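You operate a simulated robot arm through the tools that you are given. There is no shell and no other tool. Be economical: measure what you need, move in short steps, check, and stop when the job is done.

The job below is to be done with a simulated robot arm. You get a single attempt, and the scene is never put back.

Task
Dust the lamp table, refit the shade, plug in and switch on.
Fine: use the yellow cloth and put it back; the switch stays off till the plug is in. Set down upright: lamp shade. What is to be rubbed or washed off counts as gone when no trace of it is left.

It is judged by the outcome, as a careful person would: the job done as asked, and still so three seconds after it is handed in. It fails if anything else is knocked over, pushed out of place, dropped, spilled or broken. Flat cloth is picked up by pressing the open fingertips on it (5 to 10 N) and closing them slowly along it; thin cloth reads only 2 to 8 mm in the jaws.

Robot
A 7-joint arm with a two-finger parallel gripper on a trunk, on a base that drives. Base frame: it is fixed to the floor where the robot stands at the start and does not move with it; the origin is under the middle of the robot, x ahead of it, y to its left, z up. Readings come in mm, degrees, newtons and seconds.
With the tool pointing down near the work surface it reaches from about 100 to 600 mm from the robot's upright axis, wherever it stands. Its first joint turns from -143.0 to 143.0 degrees. Places, roughly: dust on the lamp table [100, 1100, 600]; lamp switch [200, 1000, 600]; seat of the lamp shade [300, 1000, 600]; table socket [0, 900, 600]. Payload 3 kg.
The tool frame sits at the grasp point between the pads (the TCP): z along the fingers, y along the line on which they close. The tips reach 30 mm beyond it. The gripper opens to 110 mm. The fingers are 20 mm wide and 10 mm thick; the gripper's body (48 by 112 mm) begins 55 mm behind the TCP.
Orientation is told as [roll, pitch, yaw] about the base's x, y, z axes, in that order, counted from this pose: with the fingers straight down and closing along the base's y, the tool's x points along the base's -x, its y along +y and its z along -z.

Tools
- The arm moves only by the tool jog_arm. Its argument "moves" is a list of rows, each a list of 3 entries, a list of its own where there are three numbers: the shift along the base's x, y, z in units of 200 mm (1.0 is 200 mm), then the turn, a rotation vector about the base's x, y, z in units of 90 degrees (1.0 is 90 degrees), then the gripper command, from -1 (shut) to 1 (fully open), values between in proportion. In form: [[[x, y, z], [wx, wy, wz], gripper], ...]. A call has 1 to 12 rows; each row is the pose to reach, as a shift and turn from the pose commanded when the call began. A call with a number of a shift or a turn outside -1 to 1 is refused whole. Rows are played at 5 a second. More than 50 mm and 8.6 degrees between two rows, or a gripper value outside its range, and nothing of the call is played. A pose out of reach is approached as far as the arm can. The call stops where the force on the tool passes 40 N (or 10 N more than at its start, if that is more) or the arm is blocked; 0.2 s more then pass. The fingers move at their own pace (about 108 mm/s each) and stop on an object; they squeeze with about 38 N. The grip force told is the motor's: it shows also when the fingers shut on nothing. Time passes only in rows, and 0.2 s behind the last, so rows that repeat a pose let the fingers close. It gives the time, the measured TCP pose, the force on the tool (base axes), the opening and the grip force at its end, in the units of the frame above (readings bear some noise), with the torque about the TCP (base axes, N m) and any sound that the robot's microphone picked up, and new pictures: "views" is both (left out), scene, wrist or none.
- Cameras (640 x 400 px; columns grow to the right, rows downward): "scene" is now at [108.4, 54.1, 1491.5]; the picture's right is [0.89, -0.46, 0.00], its down [-0.41, -0.81, -0.42] and it looks along [0.19, 0.38, -0.91] (base axes); focal length 263 px, centre (320, 200). "wrist" rides on the gripper at [72, 17, -103] in the tool frame; the picture's right is [-0.23, 0.97, 0.00], its down [-0.76, -0.18, -0.62] and it looks along [-0.61, -0.14, 0.78] (tool axes); focal length 222 px, centre (320, 200). There is no depth. A picture from a camera that has moved, and an enlarged one, comes with that camera's place and axes in the base frame and with its lens. The place of the scene camera against the robot may be out by one fixed shift of up to 12 mm in any direction.
- slide_trunk(by): slides the trunk up (or, below 0, down) by that many mm; the arm and the scene camera ride with it, the base frame stays. It gives what a move gives, with no picture.
- base_move(legs): drives the robot by 1 to 6 legs, each [ahead, left, turn to the left] in mm, mm and degrees, along the robot's own axes; the way and the turn of a leg run together, so that a leg with both is an arc; at most 1500 mm and 180 degrees a leg. The arm and the cameras ride along, it lands a little off, and it stops where it bumps. It gives what a move gives, and a new picture of the scene camera.
- aim_head(pan, tilt): turns the head with the scene camera to pan (to the left, within 86 degrees either way) and tilt (down, from -29 to 69), counted from straight ahead of the robot. It gives what a move gives, and a new picture of the scene camera.
- enlarge(camera, box): a new picture of the part [left, top, right, bottom] of that camera's present view, enlarged. It takes no simulated time.
- sign_off(): hands the job in; it is judged then, once.

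Go step by step. Nothing tells you exact positions but the pictures and the camera data: compare them with the known pose of the tool, close in by small moves and look again before you grip or let go. The budget is 120 turns and 260 pictures, counting those below and the enlarged ones. Unless the task says otherwise, let go and move clear before handing in, and close with one line.

The tools are called after "Request:" as name(argument=value, ...) on one line, values as JSON. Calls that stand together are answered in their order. jog_arm: Moves the arm, as the interface text tells. Its arguments: {"type":"object","properties":{"moves":{"type":"array","items":{"type":"array"}},"views":{"type":"string","enum":["both","scene","wrist","none"]}},"required":["moves"]} The other tools are called the same way: slide_trunk (by) slides the trunk up or down; base_move (legs) drives the base; aim_head (pan, tilt) turns the head that bears the scene camera; enlarge (camera, box) takes an enlarged picture of a part of a camera's view; sign_off () hands the job in.

At the start:

```text
time_s: 0.0
tool_pos: [21.9, 464.2, 876.3]
tool_rot: [0.1, 0.1, 0.1]
wrist_force: [-0.2, -0.2, 0.8]
torque: [-0.01, 0.02, 0.02]
grip_width: 110.1
grip_force: 0.0
trunk travel left (down, up): [-625.0, 265.0]
robot x, y, heading: [-0.6, 2.7, 0.2]
head pan, tilt: [62.8, 64.9]
```

scene: 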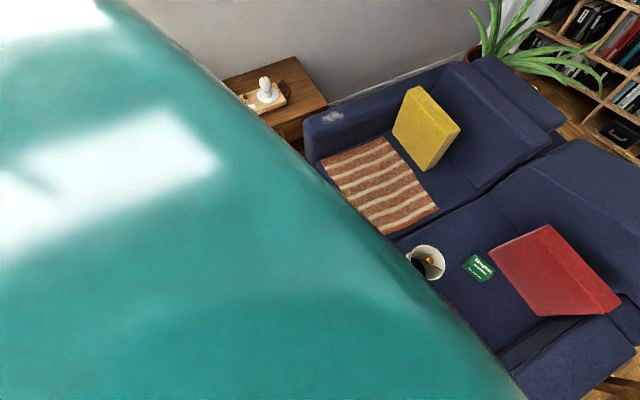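
wrist: 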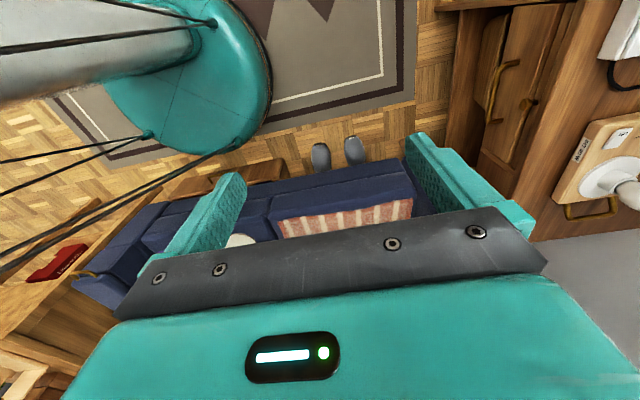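

The arm hides much of the scene view; a sofa, a lamp table with the lamp base, and the shade on the sofa are visible. I'll look around with the head first.

Request:
aim_head(pan=80, tilt=40)

Request:
aim_head(pan=30, tilt=40)

Request:
aim_head(pan=-30, tilt=40)

```text
time_s: 0.9
tool_pos: [21.3, 463.5, 876.9]
tool_rot: [0.0, 0.0, 0.1]
wrist_force: [0.6, 0.1, 0.4]
torque: [0.06, 0.0, -0.03]
grip_width: 109.9
grip_force: 0.0
trunk travel left (down, up): [-625.0, 265.0]
robot x, y, heading: [-2.5, -2.1, 0.1]
head pan, tilt: [80.0, 40.0]
camera scene: at [95.4, 83.8, 1523.7], right [0.98, -0.17, 0.0], down [-0.11, -0.63, -0.77], along [0.13, 0.75, -0.64], focal length 263 px, centre (320, 200)
```

scene: 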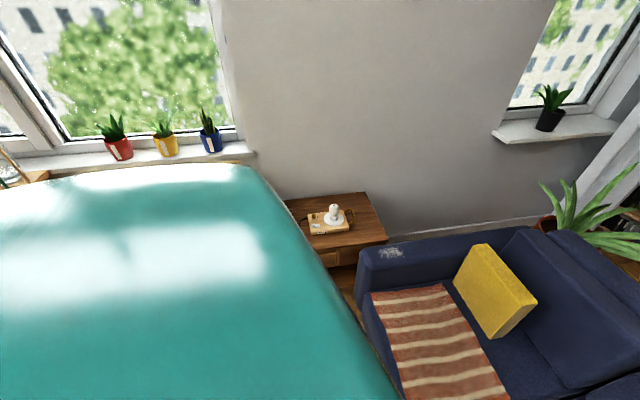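

```text
time_s: 2.1
tool_pos: [20.2, 464.1, 877.1]
tool_rot: [-0.1, -0.1, 0.1]
wrist_force: [1.0, -0.1, 0.3]
torque: [-0.01, 0.05, 0.02]
grip_width: 109.7
grip_force: 0.0
trunk travel left (down, up): [-625.0, 265.0]
robot x, y, heading: [0.7, 2.1, 0.1]
head pan, tilt: [30.0, 40.0]
camera scene: at [154.2, 42.7, 1523.8], right [0.5, -0.87, 0.0], down [-0.56, -0.32, -0.77], along [0.66, 0.38, -0.64], focal length 263 px, centre (320, 200)
```

scene: 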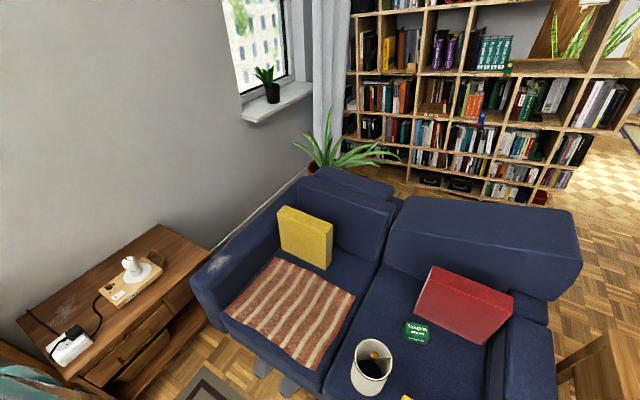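

```text
time_s: 3.4
tool_pos: [21.6, 464.0, 877.2]
tool_rot: [0.1, 0.1, 0.0]
wrist_force: [-0.3, -0.2, 0.5]
torque: [0.02, -0.02, -0.04]
grip_width: 110.1
grip_force: 0.1
trunk travel left (down, up): [-625.0, 265.0]
robot x, y, heading: [-1.3, -2.3, -0.2]
head pan, tilt: [-30.0, 40.0]
camera scene: at [154.3, -42.4, 1523.8], right [-0.5, -0.87, 0.0], down [-0.56, 0.32, -0.77], along [0.66, -0.38, -0.64], focal length 263 px, centre (320, 200)
```

scene: 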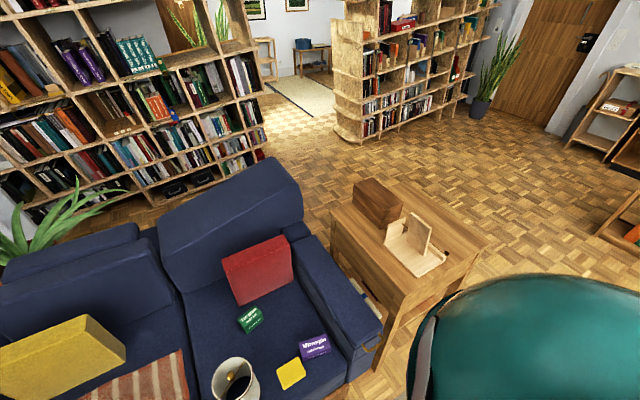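

The lamp table is at the wall; the sofa seat has the shade and a small yellow square. I'll look closer at both.

Request:
aim_head(pan=0, tilt=55)

Request:
enlarge(camera="scene", box=[160, 40, 480, 240])

Request:
aim_head(pan=50, tilt=45)

Request:
enlarge(camera="scene", box=[100, 150, 340, 300])

```text
time_s: 4.3
tool_pos: [21.4, 463.9, 876.9]
tool_rot: [0.0, 0.0, 0.1]
wrist_force: [-0.1, -0.2, 0.3]
torque: [0.01, 0.02, 0.03]
grip_width: 110.1
grip_force: 0.0
trunk travel left (down, up): [-625.0, 265.0]
robot x, y, heading: [0.3, 2.1, -0.1]
head pan, tilt: [0.0, 55.0]
camera scene: at [152.7, 0.0, 1503.1], right [0.0, -1.0, 0.0], down [-0.82, 0.0, -0.57], along [0.57, 0.0, -0.82], focal length 263 px, centre (320, 200)
```

scene: 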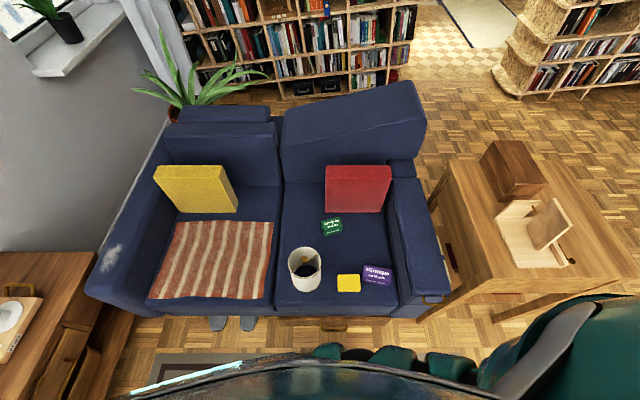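

```text
2.00 times, centred on (320, 140) of scene
camera zoom: at [152.7, 0.0, 1503.1], right [0.0, -1.0, 0.0], down [-0.82, 0.0, -0.57], along [0.57, 0.0, -0.82], focal length 526 px, centre (320, 320)
```

zoom: 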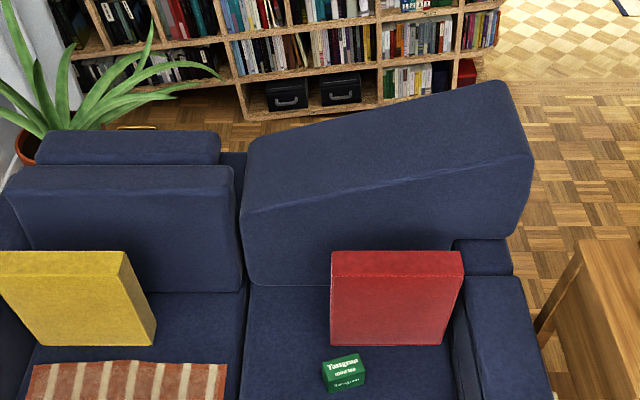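

```text
time_s: 5.5
tool_pos: [21.1, 464.2, 878.3]
tool_rot: [0.0, 0.0, 0.1]
wrist_force: [-0.2, 0.0, -0.3]
torque: [0.03, -0.01, 0.0]
grip_width: 110.0
grip_force: 0.1
trunk travel left (down, up): [-625.0, 265.0]
robot x, y, heading: [0.4, 0.7, -0.2]
head pan, tilt: [50.0, 45.0]
camera scene: at [132.9, 62.3, 1516.5], right [0.77, -0.64, 0.0], down [-0.46, -0.54, -0.71], along [0.45, 0.54, -0.71], focal length 263 px, centre (320, 200)
```

scene: 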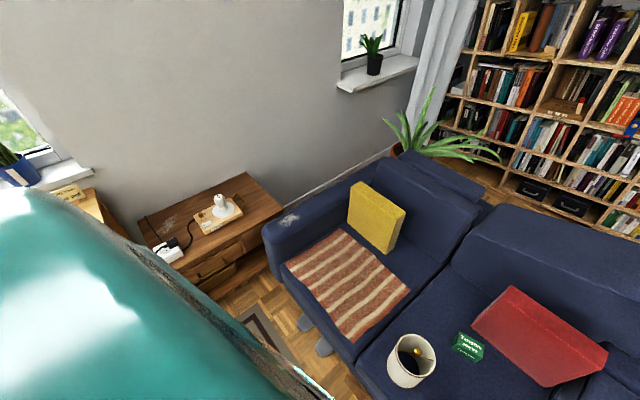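

```text
2.67 times, centred on (220, 225) of scene
camera zoom: at [132.9, 62.3, 1516.5], right [0.77, -0.64, 0.0], down [-0.46, -0.54, -0.71], along [0.45, 0.54, -0.71], focal length 702 px, centre (587, 133)
```

zoom: 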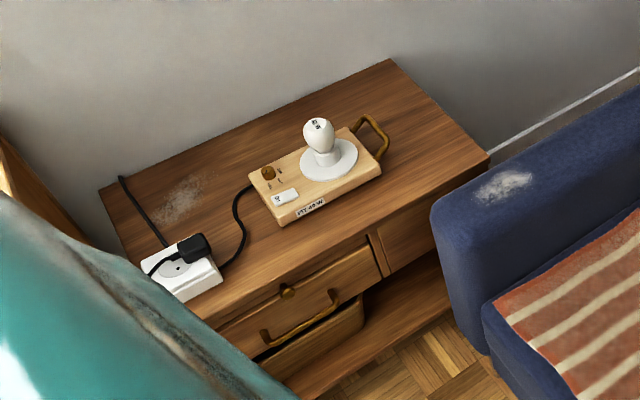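

Now a closer look at the little yellow piece on the seat.

Request:
aim_head(pan=-5, tilt=60)

Request:
enlarge(camera="scene", box=[240, 190, 420, 302])

Request:
aim_head(pan=-70, tilt=40)

```text
time_s: 6.7
tool_pos: [20.5, 463.2, 877.7]
tool_rot: [0.0, 0.1, 0.0]
wrist_force: [0.1, 0.1, 0.2]
torque: [0.01, -0.01, 0.03]
grip_width: 110.0
grip_force: 0.1
trunk travel left (down, up): [-625.0, 265.0]
robot x, y, heading: [-1.9, 0.9, 0.1]
head pan, tilt: [-5.0, 60.0]
camera scene: at [147.0, -5.7, 1497.1], right [-0.09, -1.0, 0.0], down [-0.86, 0.07, -0.5], along [0.5, -0.04, -0.87], focal length 263 px, centre (320, 200)
```

scene: 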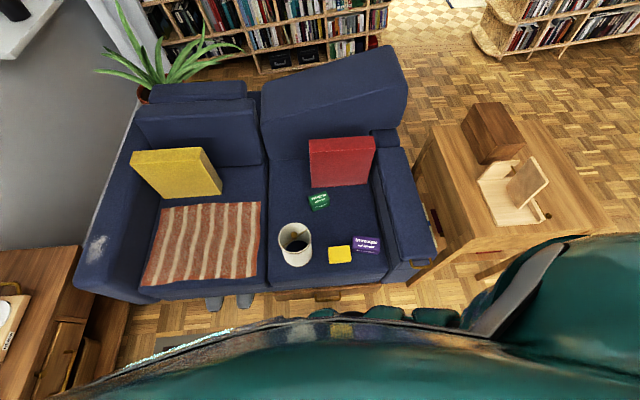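

```text
3.56 times, centred on (330, 246) of scene
camera zoom: at [147.0, -5.7, 1497.1], right [-0.09, -1.0, 0.0], down [-0.86, 0.07, -0.5], along [0.5, -0.04, -0.87], focal length 936 px, centre (284, 36)
```

zoom: 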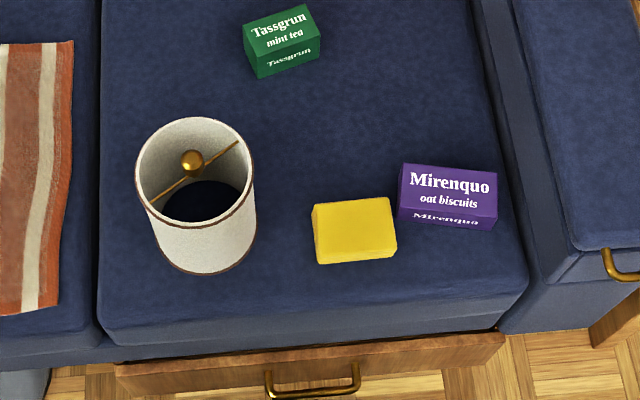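

```text
time_s: 8.1
tool_pos: [21.0, 463.8, 878.3]
tool_rot: [0.1, 0.1, 0.0]
wrist_force: [0.1, 0.7, -0.5]
torque: [0.02, 0.03, 0.0]
grip_width: 110.3
grip_force: 0.0
trunk travel left (down, up): [-625.0, 265.0]
robot x, y, heading: [-3.2, -2.5, 0.0]
head pan, tilt: [-70.0, 40.0]
camera scene: at [109.7, -79.8, 1523.8], right [-0.94, -0.34, 0.0], down [-0.22, 0.6, -0.77], along [0.26, -0.72, -0.64], focal length 263 px, centre (320, 200)
```

scene: 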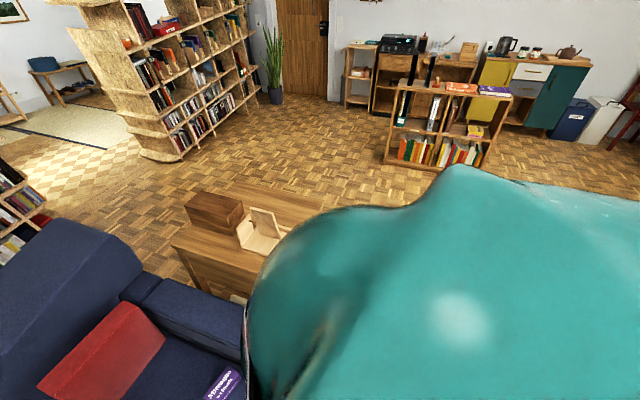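

The yellow folded piece on the seat beside the shade may be the cloth. I'll swing the arm over there, high up, to view it with the wrist camera.

Request:
jog_arm(moves=[[[0.225, -0.08, 0], [0, 0, 0], 1], [[0.45, -0.16, 0], [0, 0, 0], 1], [[0.675, -0.24, 0], [0, 0, 0], 1], [[0.9, -0.32, 0], [0, 0, 0], 1], [[0.93, -0.54, 0], [0, 0, 0], 1], [[0.96, -0.76, 0], [0, 0, 0], 1], [[0.98, -0.98, 0], [0, 0, 0], 1]], views="none")

Request:
jog_arm(moves=[[[0.15, -0.16, 0], [0, 0, 0], 1], [[0.3, -0.33, 0], [0, 0, 0], 1], [[0.45, -0.5, 0], [0, 0, 0], 1], [[0.6, -0.66, 0], [0, 0, 0], 1], [[0.75, -0.83, 0], [0, 0, 0], 1], [[0.9, -0.99, 0], [0, 0, 0], 1]], views="none")

Request:
jog_arm(moves=[[[0, -0.22, 0], [0, 0, 0], 1], [[0, -0.44, 0], [0, 0, 0], 1], [[0, -0.66, 0], [0, 0, 0], 1], [[0, -0.88, 0], [0, 0, 0], 1]], views="wrist")

```text
time_s: 9.7
tool_pos: [217.5, 393.2, 853.5]
tool_rot: [0.1, -0.1, 0.1]
wrist_force: [-0.9, -0.1, -0.4]
torque: [0.0, 0.05, 0.02]
grip_width: 110.1
grip_force: 0.0
out of reach, approached as far as the arm can: row 4, 5, 6, 7
trunk travel left (down, up): [-625.0, 265.0]
robot x, y, heading: [-1.0, 3.4, -0.0]
head pan, tilt: [-70.0, 40.0]
```

```text
time_s: 11.1
tool_pos: [390.6, 200.5, 814.0]
tool_rot: [0.3, -0.6, 0.1]
wrist_force: [0.3, -0.5, 0.1]
torque: [0.01, 0.03, 0.01]
grip_width: 110.0
grip_force: 0.0
out of reach, approached as far as the arm can: row 1, 2, 3, 4, 5, 6
trunk travel left (down, up): [-625.0, 265.0]
robot x, y, heading: [2.5, -0.5, 0.2]
head pan, tilt: [-70.0, 40.0]
```

```text
time_s: 12.1
tool_pos: [388.7, 27.1, 815.0]
tool_rot: [-0.1, 0.0, 0.2]
wrist_force: [0.7, 0.1, -1.4]
torque: [0.03, 0.03, -0.04]
grip_width: 109.8
grip_force: 0.1
trunk travel left (down, up): [-625.0, 265.0]
robot x, y, heading: [1.2, -0.5, 0.0]
head pan, tilt: [-70.0, 40.0]
camera wrist: at [316.5, 43.7, 917.0], right [0.23, 0.97, 0.0], down [0.76, -0.18, 0.62], along [0.61, -0.14, -0.78], focal length 222 px, centre (320, 200)
```

wrist: 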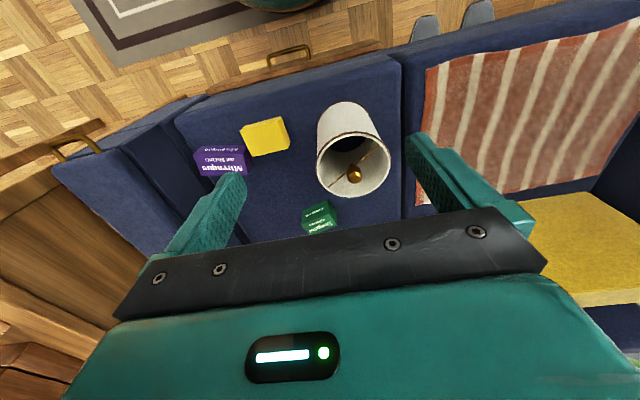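

The yellow piece is at about (484, -115, 450). I'll lower the trunk and move over it for a close look.

Request:
jog_arm(moves=[[[0, -0.22, 0], [0, 0, 0], 1], [[0, -0.44, 0], [0, 0, 0], 1], [[0, -0.71, 0], [0, 0, 0], 1]], views="none")

Request:
slide_trunk(by=-230)

Request:
jog_arm(moves=[[[0.1, 0, 0], [0, 0, 0], 1], [[0.15, 0, 0], [0, 0, 0], 1]], views="wrist")

Request:
enlarge(camera="wrist", box=[220, 60, 460, 210])

```text
refused: row 3 steps farther than a row can; nothing moved
```

```text
time_s: 14.5
tool_pos: [389.2, 27.8, 583.2]
tool_rot: [-0.1, 0.0, 0.1]
wrist_force: [0.2, 0.2, 0.5]
torque: [-0.01, 0.01, -0.05]
grip_width: 110.1
grip_force: 0.1
trunk travel left (down, up): [-395.0, 495.0]
robot x, y, heading: [2.4, 1.4, -0.0]
head pan, tilt: [-70.0, 40.0]
```

```text
time_s: 15.1
tool_pos: [421.1, 28.3, 583.9]
tool_rot: [0.1, 0.0, 0.0]
wrist_force: [-0.8, -0.1, 0.7]
torque: [0.02, 0.05, 0.01]
grip_width: 110.2
grip_force: 0.2
trunk travel left (down, up): [-395.0, 495.0]
robot x, y, heading: [0.7, 2.4, -0.1]
head pan, tilt: [-70.0, 40.0]
camera wrist: at [347.7, 44.9, 686.8], right [0.23, 0.97, 0.0], down [0.76, -0.18, 0.62], along [0.61, -0.14, -0.78], focal length 222 px, centre (320, 200)
```

wrist: 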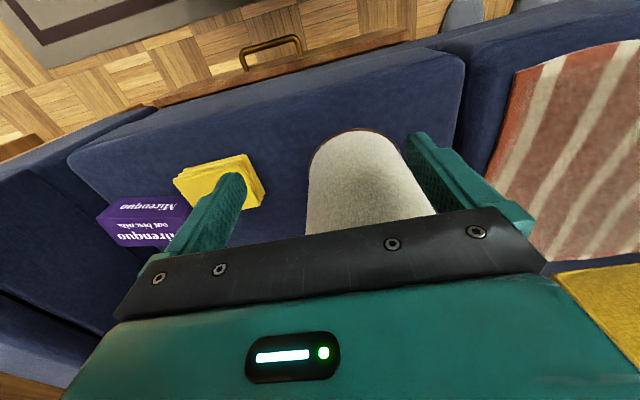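

```text
2.67 times, centred on (340, 135) of wrist
camera zoom: at [347.7, 44.9, 686.8], right [0.23, 0.97, 0.0], down [0.76, -0.18, 0.62], along [0.61, -0.14, -0.78], focal length 592 px, centre (267, 373)
```

zoom: 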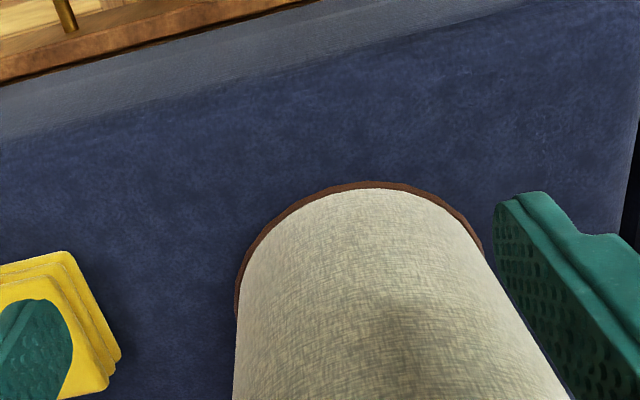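

It is a folded yellow cloth. I'll move above it, keeping clear of the shade.

Request:
jog_arm(moves=[[[-0.1, -0.2, 0.1], [0, 0, 0], 1], [[-0.1, -0.4, 0.1], [0, 0, 0], 1], [[-0.1, -0.6, 0.1], [0, 0, 0], 1], [[-0.1, -0.72, 0.1], [0, 0, 0], 1]], views="wrist")

Request:
aim_head(pan=-5, tilt=55)

```text
time_s: 16.1
tool_pos: [426.2, -49.3, 616.9]
tool_rot: [-0.5, -0.4, 0.1]
wrist_force: [0.5, -0.3, -1.0]
torque: [-0.02, -0.01, 0.01]
grip_width: 109.8
grip_force: 0.1
out of reach, approached as far as the arm can: row 1, 2, 3, 4
trunk travel left (down, up): [-395.0, 495.0]
robot x, y, heading: [-2.2, -1.2, -0.1]
head pan, tilt: [-70.0, 40.0]
camera wrist: at [351.6, -31.9, 719.8], right [0.23, 0.97, -0.01], down [0.76, -0.17, 0.63], along [0.61, -0.15, -0.78], focal length 222 px, centre (320, 200)
```

wrist: 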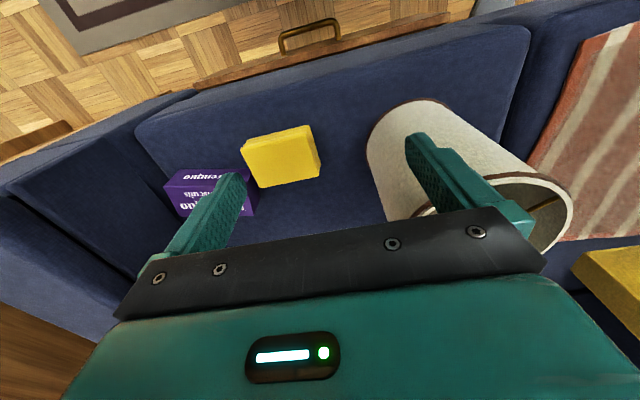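

```text
time_s: 17.5
tool_pos: [424.3, -49.9, 618.1]
tool_rot: [-0.4, -0.4, 0.0]
wrist_force: [-0.2, -0.8, -1.0]
torque: [-0.01, -0.02, -0.02]
grip_width: 109.8
grip_force: 0.1
trunk travel left (down, up): [-395.0, 495.0]
robot x, y, heading: [-0.4, 0.8, -0.0]
head pan, tilt: [-5.0, 55.0]
camera scene: at [152.5, -6.4, 1273.1], right [-0.09, -1.0, 0.0], down [-0.82, 0.07, -0.57], along [0.57, -0.05, -0.82], focal length 263 px, centre (320, 200)
```

scene: 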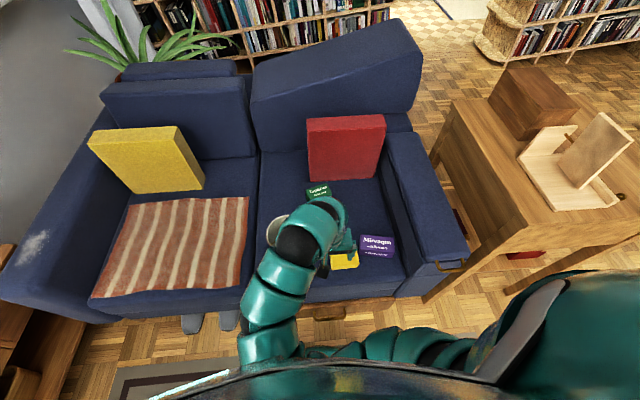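

Request:
enlarge(camera="wrist", box=[160, 90, 400, 240])

```text
2.67 times, centred on (280, 165) of wrist
camera zoom: at [351.5, -31.8, 719.6], right [0.23, 0.97, -0.01], down [0.76, -0.17, 0.63], along [0.61, -0.15, -0.78], focal length 592 px, centre (427, 293)
```

zoom: 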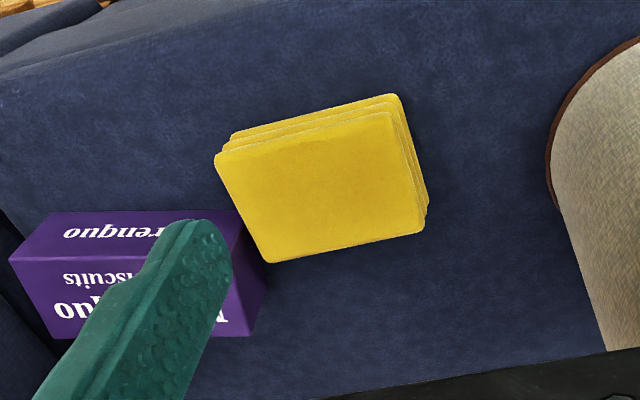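

The cloth is 67 mm (x) by 90 mm (y), centred near (486, -120), top ~450. I'll turn the gripper 90° so it closes along x, and come in above it.

Request:
jog_arm(moves=[[[0, 0, -0.05], [0, 0, 0.09], 1], [[0, -0.05, -0.1], [0, 0, 0.18], 1], [[0, -0.1, -0.15], [0, 0, 0.27], 1], [[0.0, -0.15, -0.2], [0, 0, 0.36], 1], [[0.0, -0.2, -0.2], [0, 0, 0.45], 1], [[0.05, -0.25, -0.2], [0, 0, 0.54], 1], [[0.1, -0.3, -0.2], [0, 0, 0.63], 1], [[0.15, -0.35, -0.2], [0, 0, 0.72], 1], [[0.2, -0.35, -0.2], [0, 0, 0.81], 1], [[0.25, -0.35, -0.2], [0, 0, 0.9], 1], [[0.3, -0.35, -0.2], [0, 0, 0.99], 1], [[0.3, -0.35, -0.2], [0, 0, 1.0], 1]], views="wrist")

```text
time_s: 20.1
tool_pos: [484.6, -119.7, 574.9]
tool_rot: [0.0, 0.0, 90.3]
wrist_force: [0.2, -0.2, -0.2]
torque: [-0.01, 0.05, 0.01]
grip_width: 109.9
grip_force: 0.0
out of reach, approached as far as the arm can: row 5
trunk travel left (down, up): [-395.0, 495.0]
robot x, y, heading: [3.3, -1.1, -0.2]
head pan, tilt: [-5.0, 55.0]
camera wrist: at [467.2, -191.7, 678.0], right [-0.97, 0.22, 0.0], down [0.18, 0.76, 0.62], along [0.14, 0.61, -0.78], focal length 222 px, centre (320, 200)
```

wrist: 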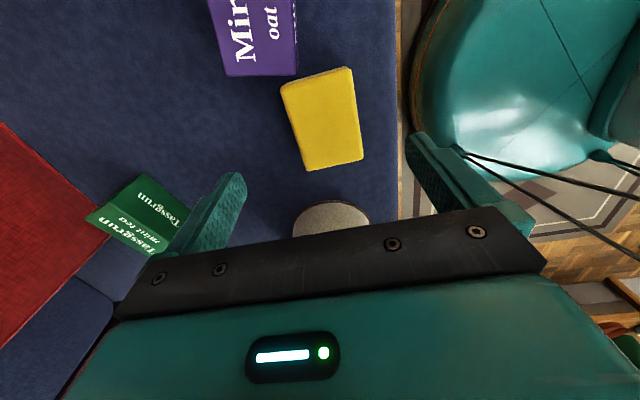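

Request:
jog_arm(moves=[[[-0.02, 0.012, -0.2], [0, 0, 0], 1], [[-0.02, 0.012, -0.4], [0, 0, 0], 1], [[-0.02, 0.012, -0.48], [0, 0, 0], 1]], views="both")

Request:
enlarge(camera="wrist", box=[200, 80, 440, 230])

```text
time_s: 20.9
tool_pos: [479.5, -116.4, 476.9]
tool_rot: [0.0, -0.2, 90.1]
wrist_force: [1.2, 0.3, 0.2]
torque: [-0.01, -0.01, 0.0]
grip_width: 109.5
grip_force: 0.1
trunk travel left (down, up): [-395.0, 495.0]
robot x, y, heading: [-2.1, 1.8, -0.2]
head pan, tilt: [-5.0, 55.0]
camera scene: at [152.5, -6.4, 1273.1], right [-0.09, -1.0, 0.0], down [-0.82, 0.07, -0.57], along [0.57, -0.05, -0.82], focal length 263 px, centre (320, 200)
camera wrist: at [463.0, -189.8, 580.9], right [-0.97, 0.23, 0.0], down [0.18, 0.76, 0.62], along [0.14, 0.61, -0.78], focal length 222 px, centre (320, 200)
```

scene: 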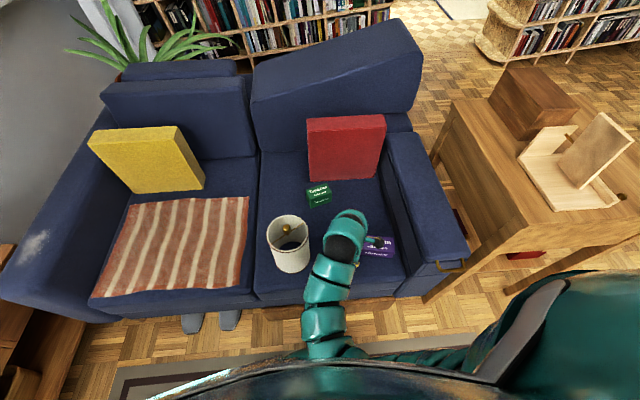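
wrist: 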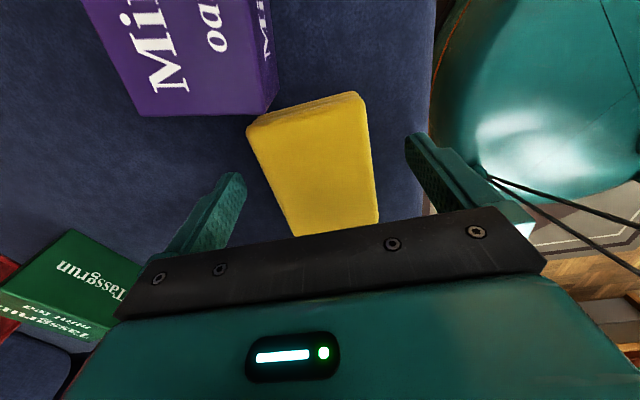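

```text
2.67 times, centred on (320, 155) of wrist
camera zoom: at [463.0, -189.8, 580.9], right [-0.97, 0.23, 0.0], down [0.18, 0.76, 0.62], along [0.14, 0.61, -0.78], focal length 592 px, centre (320, 320)
```

zoom: 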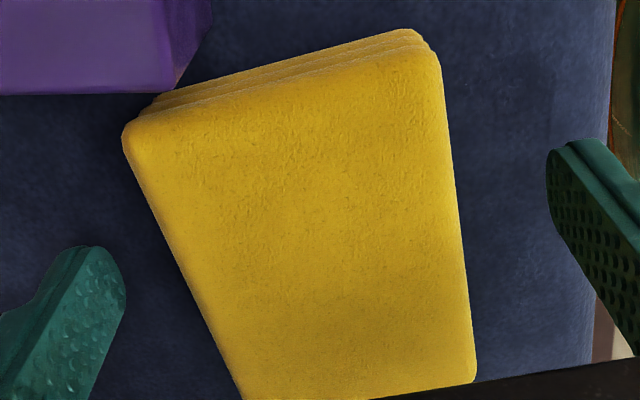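

The fingers straddle the cloth. I'll go down slowly until contact or near the seat.

Request:
jog_arm(moves=[[[0, 0, -0.025], [0, 0, 0], 1], [[0, 0, -0.05], [0, 0, 0], 1], [[0, 0, -0.05], [0, 0, 0], 1]], views="wrist")

```text
time_s: 21.7
tool_pos: [480.0, -118.6, 470.2]
tool_rot: [-0.3, 0.0, 90.0]
wrist_force: [-1.2, 0.6, 28.9]
torque: [0.0, 1.8, 0.13]
grip_width: 110.0
grip_force: 0.0
trunk travel left (down, up): [-395.0, 495.0]
robot x, y, heading: [-0.8, -0.1, -0.2]
head pan, tilt: [-5.0, 55.0]
camera wrist: at [462.6, -189.5, 573.0], right [-0.97, 0.23, 0.0], down [0.18, 0.76, 0.62], along [0.14, 0.61, -0.78], focal length 222 px, centre (320, 200)
```

wrist: 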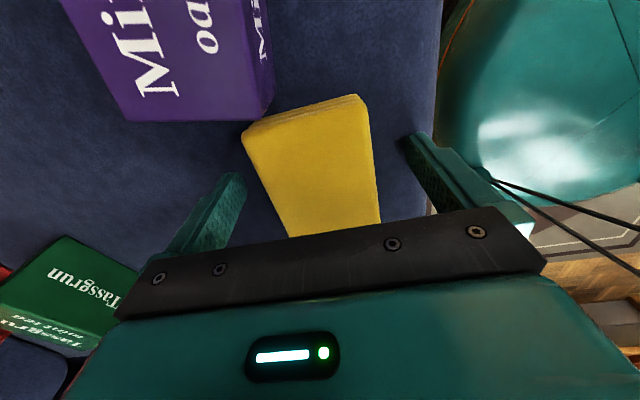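

The seat is at z≈441. I'll lift 10 mm and close on the pad.

Request:
jog_arm(moves=[[[0, 0, 0.05], [0, 0, 0], 1], [[0, 0, 0.05], [0, 0, 0.0], 0.5], [[0, 0, 0.05], [0, 0, 0], 0.2], [[0, 0, 0.05], [0, 0, 0], -0.2], [[0, 0, 0.05], [0, 0, 0], -0.5], [[0, 0, 0.05], [0, 0, 0], -1], [[0, 0, 0.05], [0, 0, 0], -1], [[0, 0, 0.05], [0, 0, 0], -1]], views="wrist")

```text
time_s: 23.5
tool_pos: [480.2, -118.1, 478.9]
tool_rot: [0.0, 0.0, 90.2]
wrist_force: [0.8, 0.1, -0.6]
torque: [-0.01, 0.02, -0.03]
grip_width: 62.9
grip_force: 38.2
trunk travel left (down, up): [-395.0, 495.0]
robot x, y, heading: [1.6, -3.8, 0.1]
head pan, tilt: [-5.0, 55.0]
camera wrist: at [463.5, -189.4, 581.3], right [-0.97, 0.23, 0.0], down [0.18, 0.76, 0.62], along [0.14, 0.61, -0.78], focal length 222 px, centre (320, 200)
```

wrist: 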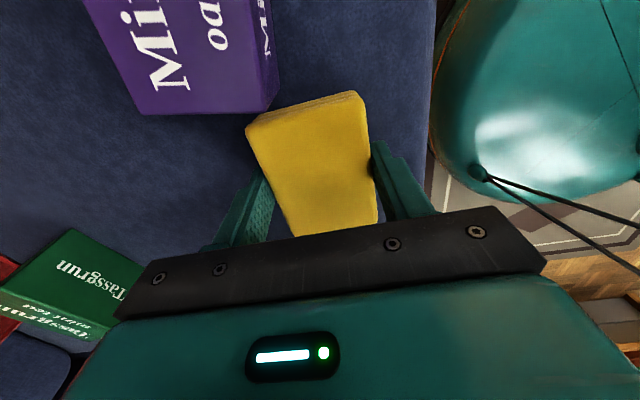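

The cloth is gripped (63 mm). I'll raise it with the trunk, pull the arm in and drive to the lamp table.

Request:
slide_trunk(by=420)

Request:
jog_arm(moves=[[[-0.2, 0.1, 0], [0, 0, 0], -1], [[-0.4, 0.2, 0], [0, 0, 0], -1], [[-0.55, 0.4, 0], [0, 0, 0], -1], [[-0.55, 0.58, 0], [0, 0, 0], -1]], views="wrist")

Request:
base_move(legs=[[30, 450, 0], [0, 0, 90]])

```text
refused: 420 is not a number from -400 to 400
```

```text
time_s: 24.5
tool_pos: [366.7, -0.9, 477.5]
tool_rot: [-0.1, 0.1, 90.0]
wrist_force: [0.5, -5.6, 11.6]
torque: [-0.28, -0.37, -0.17]
grip_width: 62.8
grip_force: 38.3
trunk travel left (down, up): [-395.0, 495.0]
robot x, y, heading: [4.6, 0.0, 0.3]
head pan, tilt: [-5.0, 55.0]
camera wrist: at [350.8, -73.4, 580.7], right [-0.97, 0.23, 0.0], down [0.18, 0.76, 0.62], along [0.14, 0.61, -0.78], focal length 222 px, centre (320, 200)
```

wrist: 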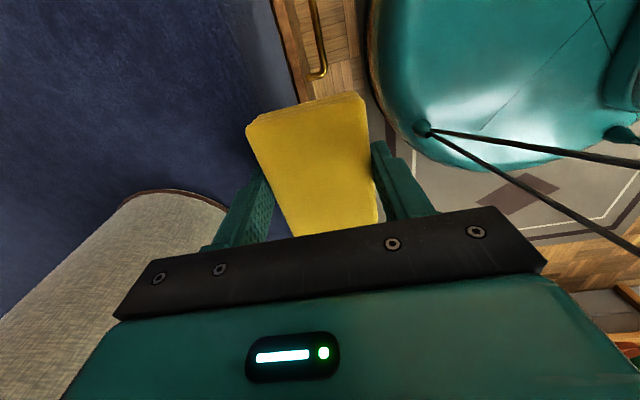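

```text
time_s: 29.8
tool_pos: [214.4, 768.7, 475.7]
tool_rot: [0.8, 0.7, 150.3]
wrist_force: [-0.9, -5.7, -0.3]
torque: [-0.14, 0.01, 0.16]
grip_width: 62.7
grip_force: 38.4
trunk travel left (down, up): [-395.0, 495.0]
robot x, y, heading: [30.9, 453.7, 60.7]
head pan, tilt: [-5.0, 55.0]
stopped in leg 2: the force on the tool passed its limit at 62 N (the readings are from after the stop); the commanded pose is now the measured one
camera scene: at [110.2, 584.9, 1273.1], right [0.83, -0.56, 0.0], down [-0.46, -0.68, -0.57], along [0.32, 0.47, -0.82], focal length 263 px, centre (320, 200)
```

scene: 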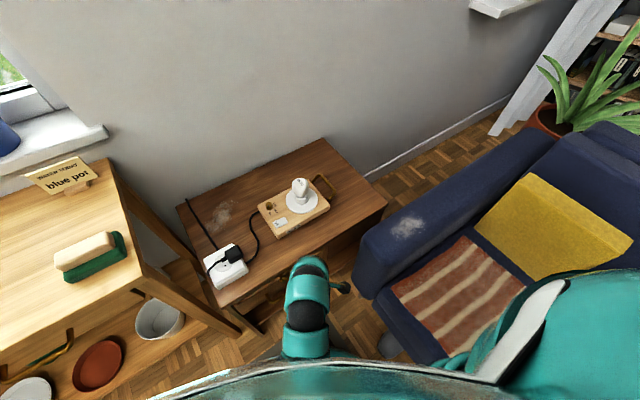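

A refused slide meant the arm travelled low and touched the table front; the cloth is still held. I'll back off by turning back and then raise, and check for damage.

Request:
base_move(legs=[[0, 0, -12]])

```text
time_s: 30.9
tool_pos: [275.1, 724.6, 474.5]
tool_rot: [0.8, 0.9, 138.1]
wrist_force: [-0.1, -0.5, -0.2]
torque: [0.0, 0.0, 0.0]
grip_width: 62.7
grip_force: 38.0
trunk travel left (down, up): [-395.0, 495.0]
robot x, y, heading: [30.2, 456.9, 48.5]
head pan, tilt: [-5.0, 55.0]
camera scene: at [135.7, 565.5, 1273.1], right [0.69, -0.73, 0.0], down [-0.59, -0.56, -0.57], along [0.42, 0.39, -0.82], focal length 263 px, centre (320, 200)
```

scene: 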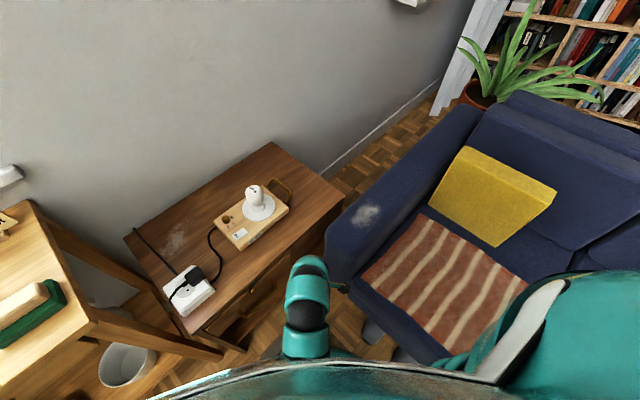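

Request:
slide_trunk(by=380)

Request:
aim_head(pan=-70, tilt=50)

Request:
aim_head(pan=20, tilt=60)

```text
time_s: 34.6
tool_pos: [276.5, 724.7, 856.0]
tool_rot: [0.7, 0.8, 138.1]
wrist_force: [0.6, 0.4, -0.9]
torque: [0.03, 0.0, -0.02]
grip_width: 62.6
grip_force: 37.8
trunk travel left (down, up): [-775.0, 115.0]
robot x, y, heading: [32.3, 452.7, 48.4]
head pan, tilt: [-5.0, 55.0]
```

```text
time_s: 36.0
tool_pos: [274.0, 723.4, 855.6]
tool_rot: [0.8, 0.7, 138.0]
wrist_force: [-0.2, 0.0, -0.5]
torque: [0.03, -0.02, 0.03]
grip_width: 62.9
grip_force: 38.5
trunk travel left (down, up): [-775.0, 115.0]
robot x, y, heading: [28.2, 456.0, 48.5]
head pan, tilt: [-70.0, 50.0]
camera scene: at [155.2, 487.7, 1659.6], right [-0.37, -0.93, 0.0], down [-0.71, 0.28, -0.64], along [0.6, -0.23, -0.77], focal length 263 px, centre (320, 200)
```

scene: 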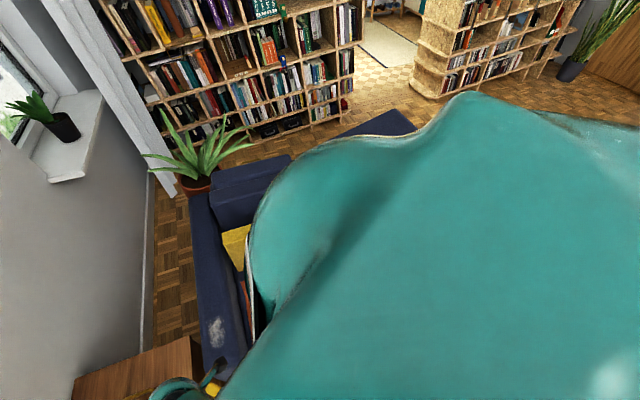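

```text
time_s: 37.6
tool_pos: [276.0, 724.9, 855.3]
tool_rot: [0.7, 0.8, 138.1]
wrist_force: [-0.8, -0.1, -1.0]
torque: [0.02, 0.0, -0.01]
grip_width: 62.8
grip_force: 37.9
trunk travel left (down, up): [-775.0, 115.0]
robot x, y, heading: [34.2, 455.5, 48.5]
head pan, tilt: [20.0, 60.0]
camera scene: at [107.9, 577.8, 1647.0], right [0.93, -0.37, 0.0], down [-0.32, -0.81, -0.5], along [0.18, 0.47, -0.87], focal length 263 px, centre (320, 200)
```

scene: 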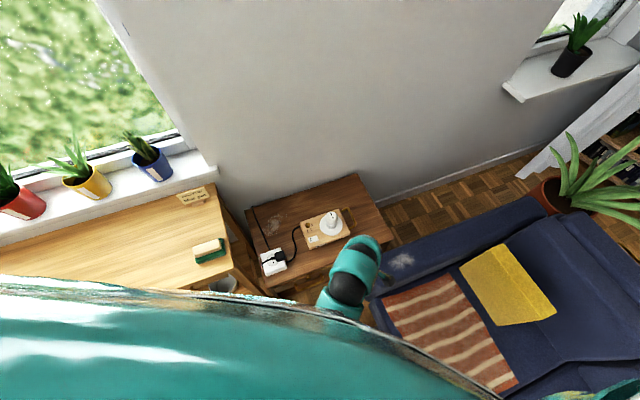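

Now turn the rest of the way to face the lamp table, high above it.

Request:
base_move(legs=[[0, 0, 41.5]])

Request:
aim_head(pan=-20, tilt=60)

Request:
enlarge(camera="scene", box=[120, 60, 440, 260])

```text
time_s: 39.9
tool_pos: [41.2, 819.0, 855.2]
tool_rot: [0.7, 0.8, 178.7]
wrist_force: [0.7, -0.3, -0.3]
torque: [0.01, -0.01, -0.01]
grip_width: 62.7
grip_force: 38.6
trunk travel left (down, up): [-775.0, 115.0]
robot x, y, heading: [33.1, 456.8, 89.2]
head pan, tilt: [20.0, 60.0]
camera scene: at [9.5, 599.0, 1647.0], right [0.94, 0.33, 0.0], down [0.29, -0.82, -0.5], along [-0.16, 0.47, -0.87], focal length 263 px, centre (320, 200)
```

scene: 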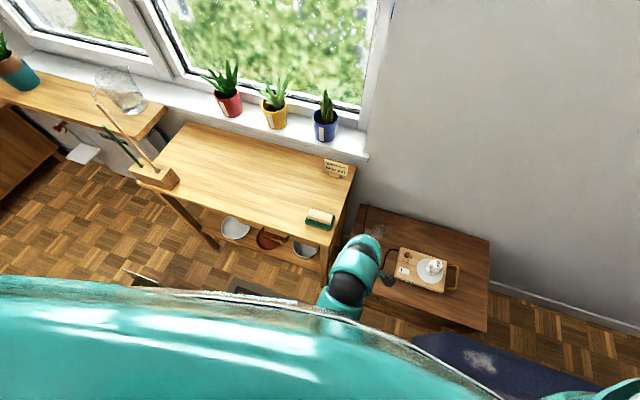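

```text
time_s: 41.0
tool_pos: [41.3, 820.0, 854.9]
tool_rot: [0.7, 0.8, 178.8]
wrist_force: [-0.6, 0.3, -0.8]
torque: [0.01, -0.02, 0.0]
grip_width: 62.5
grip_force: 38.0
trunk travel left (down, up): [-775.0, 115.0]
robot x, y, heading: [29.7, 451.0, 89.1]
head pan, tilt: [-20.0, 60.0]
camera scene: at [55.1, 598.3, 1647.0], right [0.94, -0.35, 0.0], down [-0.31, -0.81, -0.5], along [0.18, 0.47, -0.87], focal length 263 px, centre (320, 200)
```

scene: 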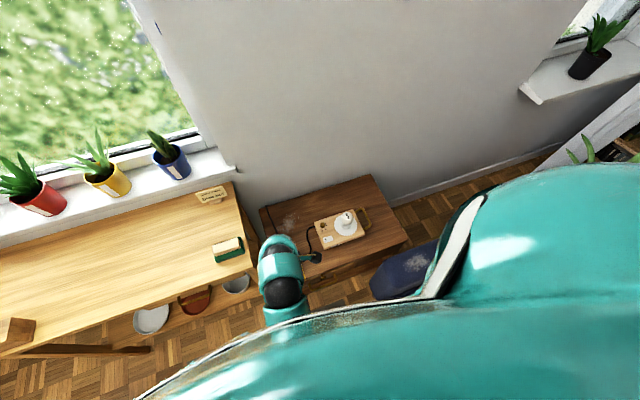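

```text
2.00 times, centred on (280, 160) of scene
camera zoom: at [55.1, 598.3, 1647.0], right [0.94, -0.35, 0.0], down [-0.31, -0.81, -0.5], along [0.18, 0.47, -0.87], focal length 526 px, centre (400, 280)
```

zoom: 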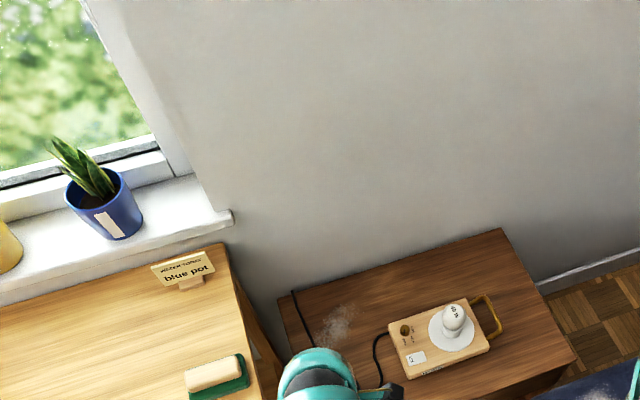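

Request:
jog_arm(moves=[[[0.2, 0.1, 0], [0, 0, 0], -1], [[0.4, 0.2, 0], [0, 0, 0], -1]], views="wrist")

```text
time_s: 41.6
tool_pos: [120.3, 858.4, 855.1]
tool_rot: [0.9, 0.8, 179.0]
wrist_force: [0.8, 0.5, -1.1]
torque: [0.01, 0.01, -0.05]
grip_width: 62.7
grip_force: 38.7
trunk travel left (down, up): [-775.0, 115.0]
robot x, y, heading: [26.5, 454.9, 89.3]
head pan, tilt: [-20.0, 60.0]
camera wrist: at [192.0, 842.7, 959.2], right [-0.25, -0.97, 0.01], down [-0.77, 0.2, 0.61], along [-0.59, 0.14, -0.79], focal length 222 px, centre (320, 200)
```

wrist: 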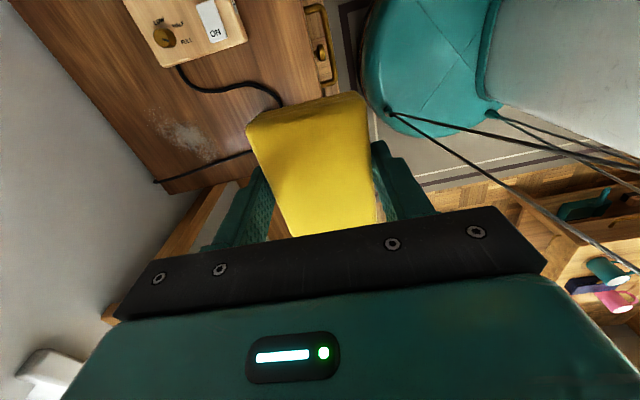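

Request:
enlarge(camera="wrist", box=[90, 0, 330, 150])

```text
2.67 times, centred on (210, 75) of wrist
camera zoom: at [192.0, 842.7, 959.2], right [-0.25, -0.97, 0.01], down [-0.77, 0.2, 0.61], along [-0.59, 0.14, -0.79], focal length 592 px, centre (613, 533)
```

zoom: 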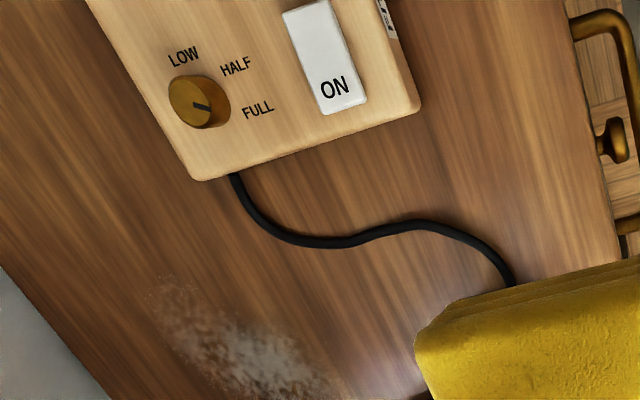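

Dust lies from about (55,1060) to (150,1130), with the mains cable close to its left. I'll go nearer for a precise view.

Request:
jog_arm(moves=[[[0.0, 0.2, 0], [0, 0, 0], -1], [[0.0, 0.4, -0.1], [0, 0, 0], -1], [[0, 0.6, -0.25], [0, 0, 0], -1], [[0, 0.75, -0.4], [0, 0, 0], -1]], views="both")

Request:
enlarge(camera="wrist", box=[80, 0, 400, 200])

Request:
enlarge(camera="scene", box=[240, 160, 432, 280])

```text
time_s: 42.6
tool_pos: [121.9, 1008.9, 775.5]
tool_rot: [0.9, 0.8, 178.8]
wrist_force: [0.2, 0.5, 0.0]
torque: [0.01, 0.0, 0.02]
grip_width: 62.7
grip_force: 38.0
trunk travel left (down, up): [-775.0, 115.0]
robot x, y, heading: [33.0, 458.6, 89.1]
head pan, tilt: [-20.0, 60.0]
camera scene: at [55.7, 599.2, 1646.9], right [0.94, -0.35, 0.0], down [-0.31, -0.81, -0.5], along [0.18, 0.47, -0.87], focal length 263 px, centre (320, 200)
camera wrist: at [192.8, 993.0, 880.4], right [-0.25, -0.97, 0.01], down [-0.77, 0.2, 0.61], along [-0.59, 0.14, -0.79], focal length 222 px, centre (320, 200)
```

scene: 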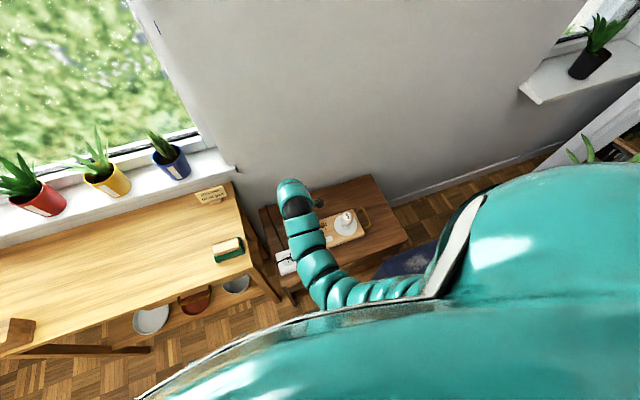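
wrist: 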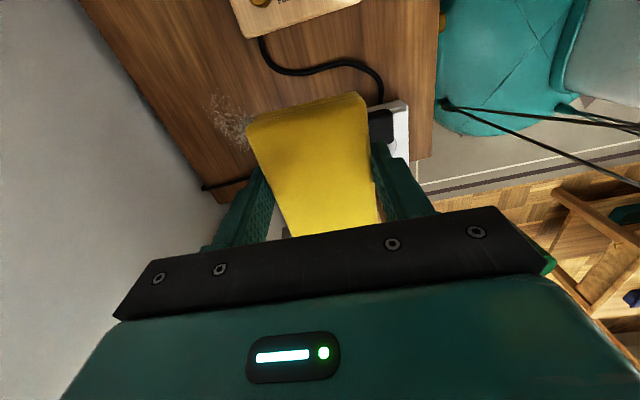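

```text
2.00 times, centred on (240, 100) of wrist
camera zoom: at [192.8, 993.0, 880.4], right [-0.25, -0.97, 0.01], down [-0.77, 0.2, 0.61], along [-0.59, 0.14, -0.79], focal length 444 px, centre (480, 400)
```

zoom: 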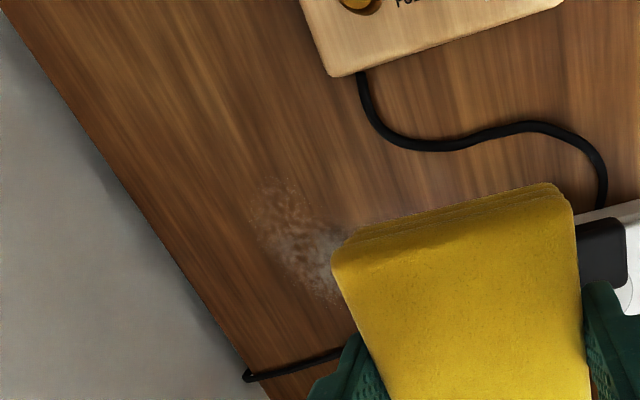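

```text
3.33 times, centred on (336, 220) of scene
camera zoom: at [55.7, 599.2, 1646.9], right [0.94, -0.35, 0.0], down [-0.31, -0.81, -0.5], along [0.18, 0.47, -0.87], focal length 877 px, centre (267, 133)
```

zoom: 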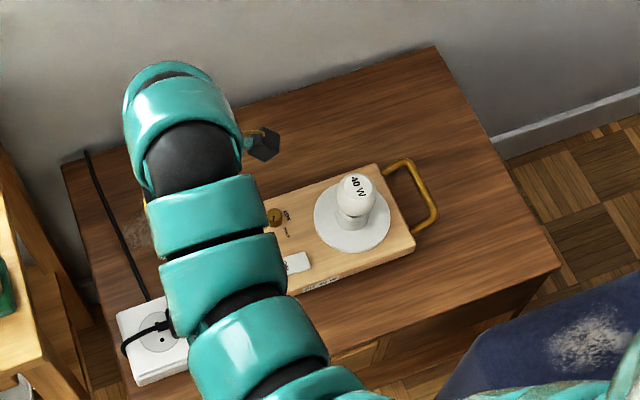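

I'll drive 60 mm closer for reach, then descend onto the dust.

Request:
base_move(legs=[[60, 0, 0.8]])

```text
time_s: 43.5
tool_pos: [114.6, 1069.6, 776.0]
tool_rot: [0.9, 0.9, 179.7]
wrist_force: [-0.4, -0.1, -0.9]
torque: [-0.04, 0.03, -0.01]
grip_width: 62.9
grip_force: 37.7
trunk travel left (down, up): [-775.0, 115.0]
robot x, y, heading: [28.8, 511.9, 89.9]
head pan, tilt: [-20.0, 60.0]
camera scene: at [53.5, 659.7, 1646.8], right [0.94, -0.34, 0.0], down [-0.3, -0.81, -0.5], along [0.17, 0.47, -0.87], focal length 263 px, centre (320, 200)
```

scene: 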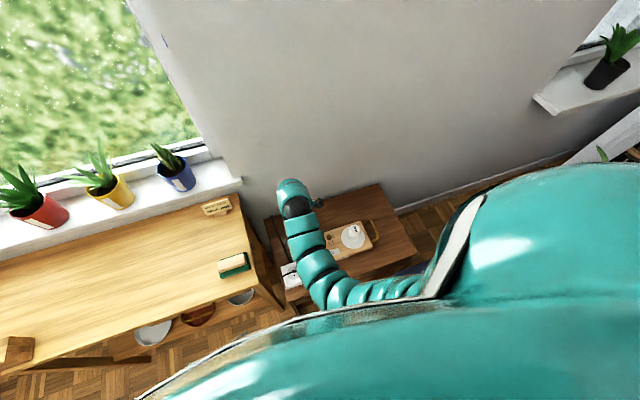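

Request:
jog_arm(moves=[[[0.0, 0.05, -0.2], [0.005, 0.005, 0], -1], [[0, 0.1, -0.4], [0.01, 0.01, 0], -1], [[0, 0.1, -0.55], [0.01, 0.01, 0], -1]], views="wrist")

Request:
enlarge(camera="wrist", box=[80, 20, 400, 220])

```text
time_s: 44.4
tool_pos: [114.8, 1090.7, 666.3]
tool_rot: [0.0, -0.1, 179.6]
wrist_force: [0.1, 1.0, -0.9]
torque: [0.0, -0.01, 0.02]
grip_width: 62.7
grip_force: 37.8
trunk travel left (down, up): [-775.0, 115.0]
robot x, y, heading: [30.4, 510.7, 90.0]
head pan, tilt: [-20.0, 60.0]
camera wrist: at [186.3, 1072.8, 768.8], right [-0.23, -0.97, 0.0], down [-0.76, 0.18, 0.62], along [-0.61, 0.15, -0.78], focal length 222 px, centre (320, 200)
```

wrist: 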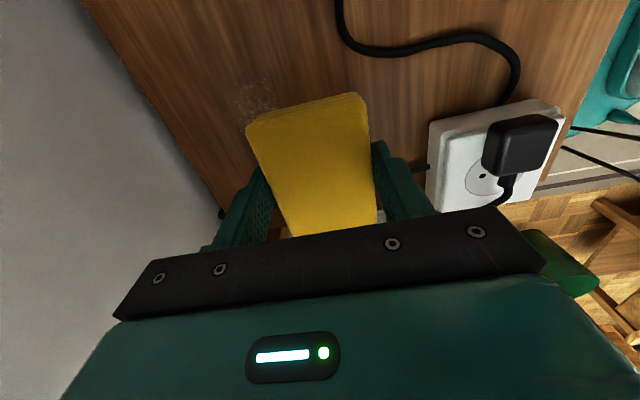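

```text
2.00 times, centred on (240, 120) of wrist
camera zoom: at [186.3, 1072.8, 768.8], right [-0.23, -0.97, 0.0], down [-0.76, 0.18, 0.62], along [-0.61, 0.15, -0.78], focal length 444 px, centre (480, 360)
```

zoom: 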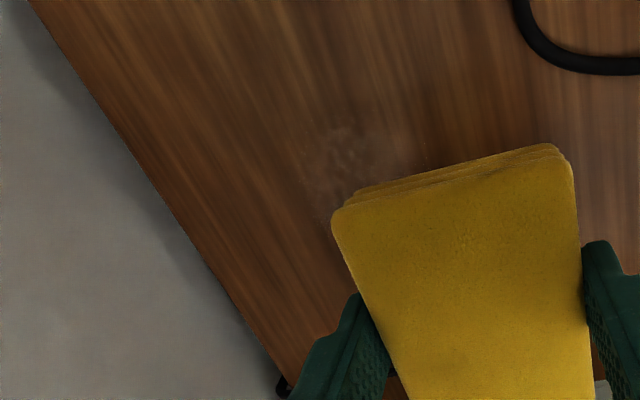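

Request:
jog_arm(moves=[[[0, 0, -0.07], [0, 0, 0], -1], [[0, 0, -0.12], [0, 0, 0], -1], [[0, 0, -0.12], [0, 0, 0], -1]], views="none")

```text
time_s: 45.1
tool_pos: [115.1, 1089.9, 642.4]
tool_rot: [-0.2, 0.0, 179.6]
wrist_force: [-0.6, -0.1, -0.6]
torque: [0.02, 0.03, 0.01]
grip_width: 62.9
grip_force: 38.4
trunk travel left (down, up): [-775.0, 115.0]
robot x, y, heading: [29.9, 515.6, 89.9]
head pan, tilt: [-20.0, 60.0]
```

Request:
jog_arm(moves=[[[0, 0, -0.015], [0, 0, 0], -1], [[0, 0, -0.03], [0, 0, 0], -1], [[0, 0, -0.04], [0, 0, 0], -1]], views="none")

```text
time_s: 46.0
tool_pos: [115.0, 1089.1, 634.4]
tool_rot: [-0.1, 0.0, 179.7]
wrist_force: [-0.5, 0.1, -0.2]
torque: [0.01, 0.04, 0.01]
grip_width: 62.9
grip_force: 38.1
trunk travel left (down, up): [-775.0, 115.0]
robot x, y, heading: [32.7, 511.9, 90.5]
head pan, tilt: [-20.0, 60.0]
```

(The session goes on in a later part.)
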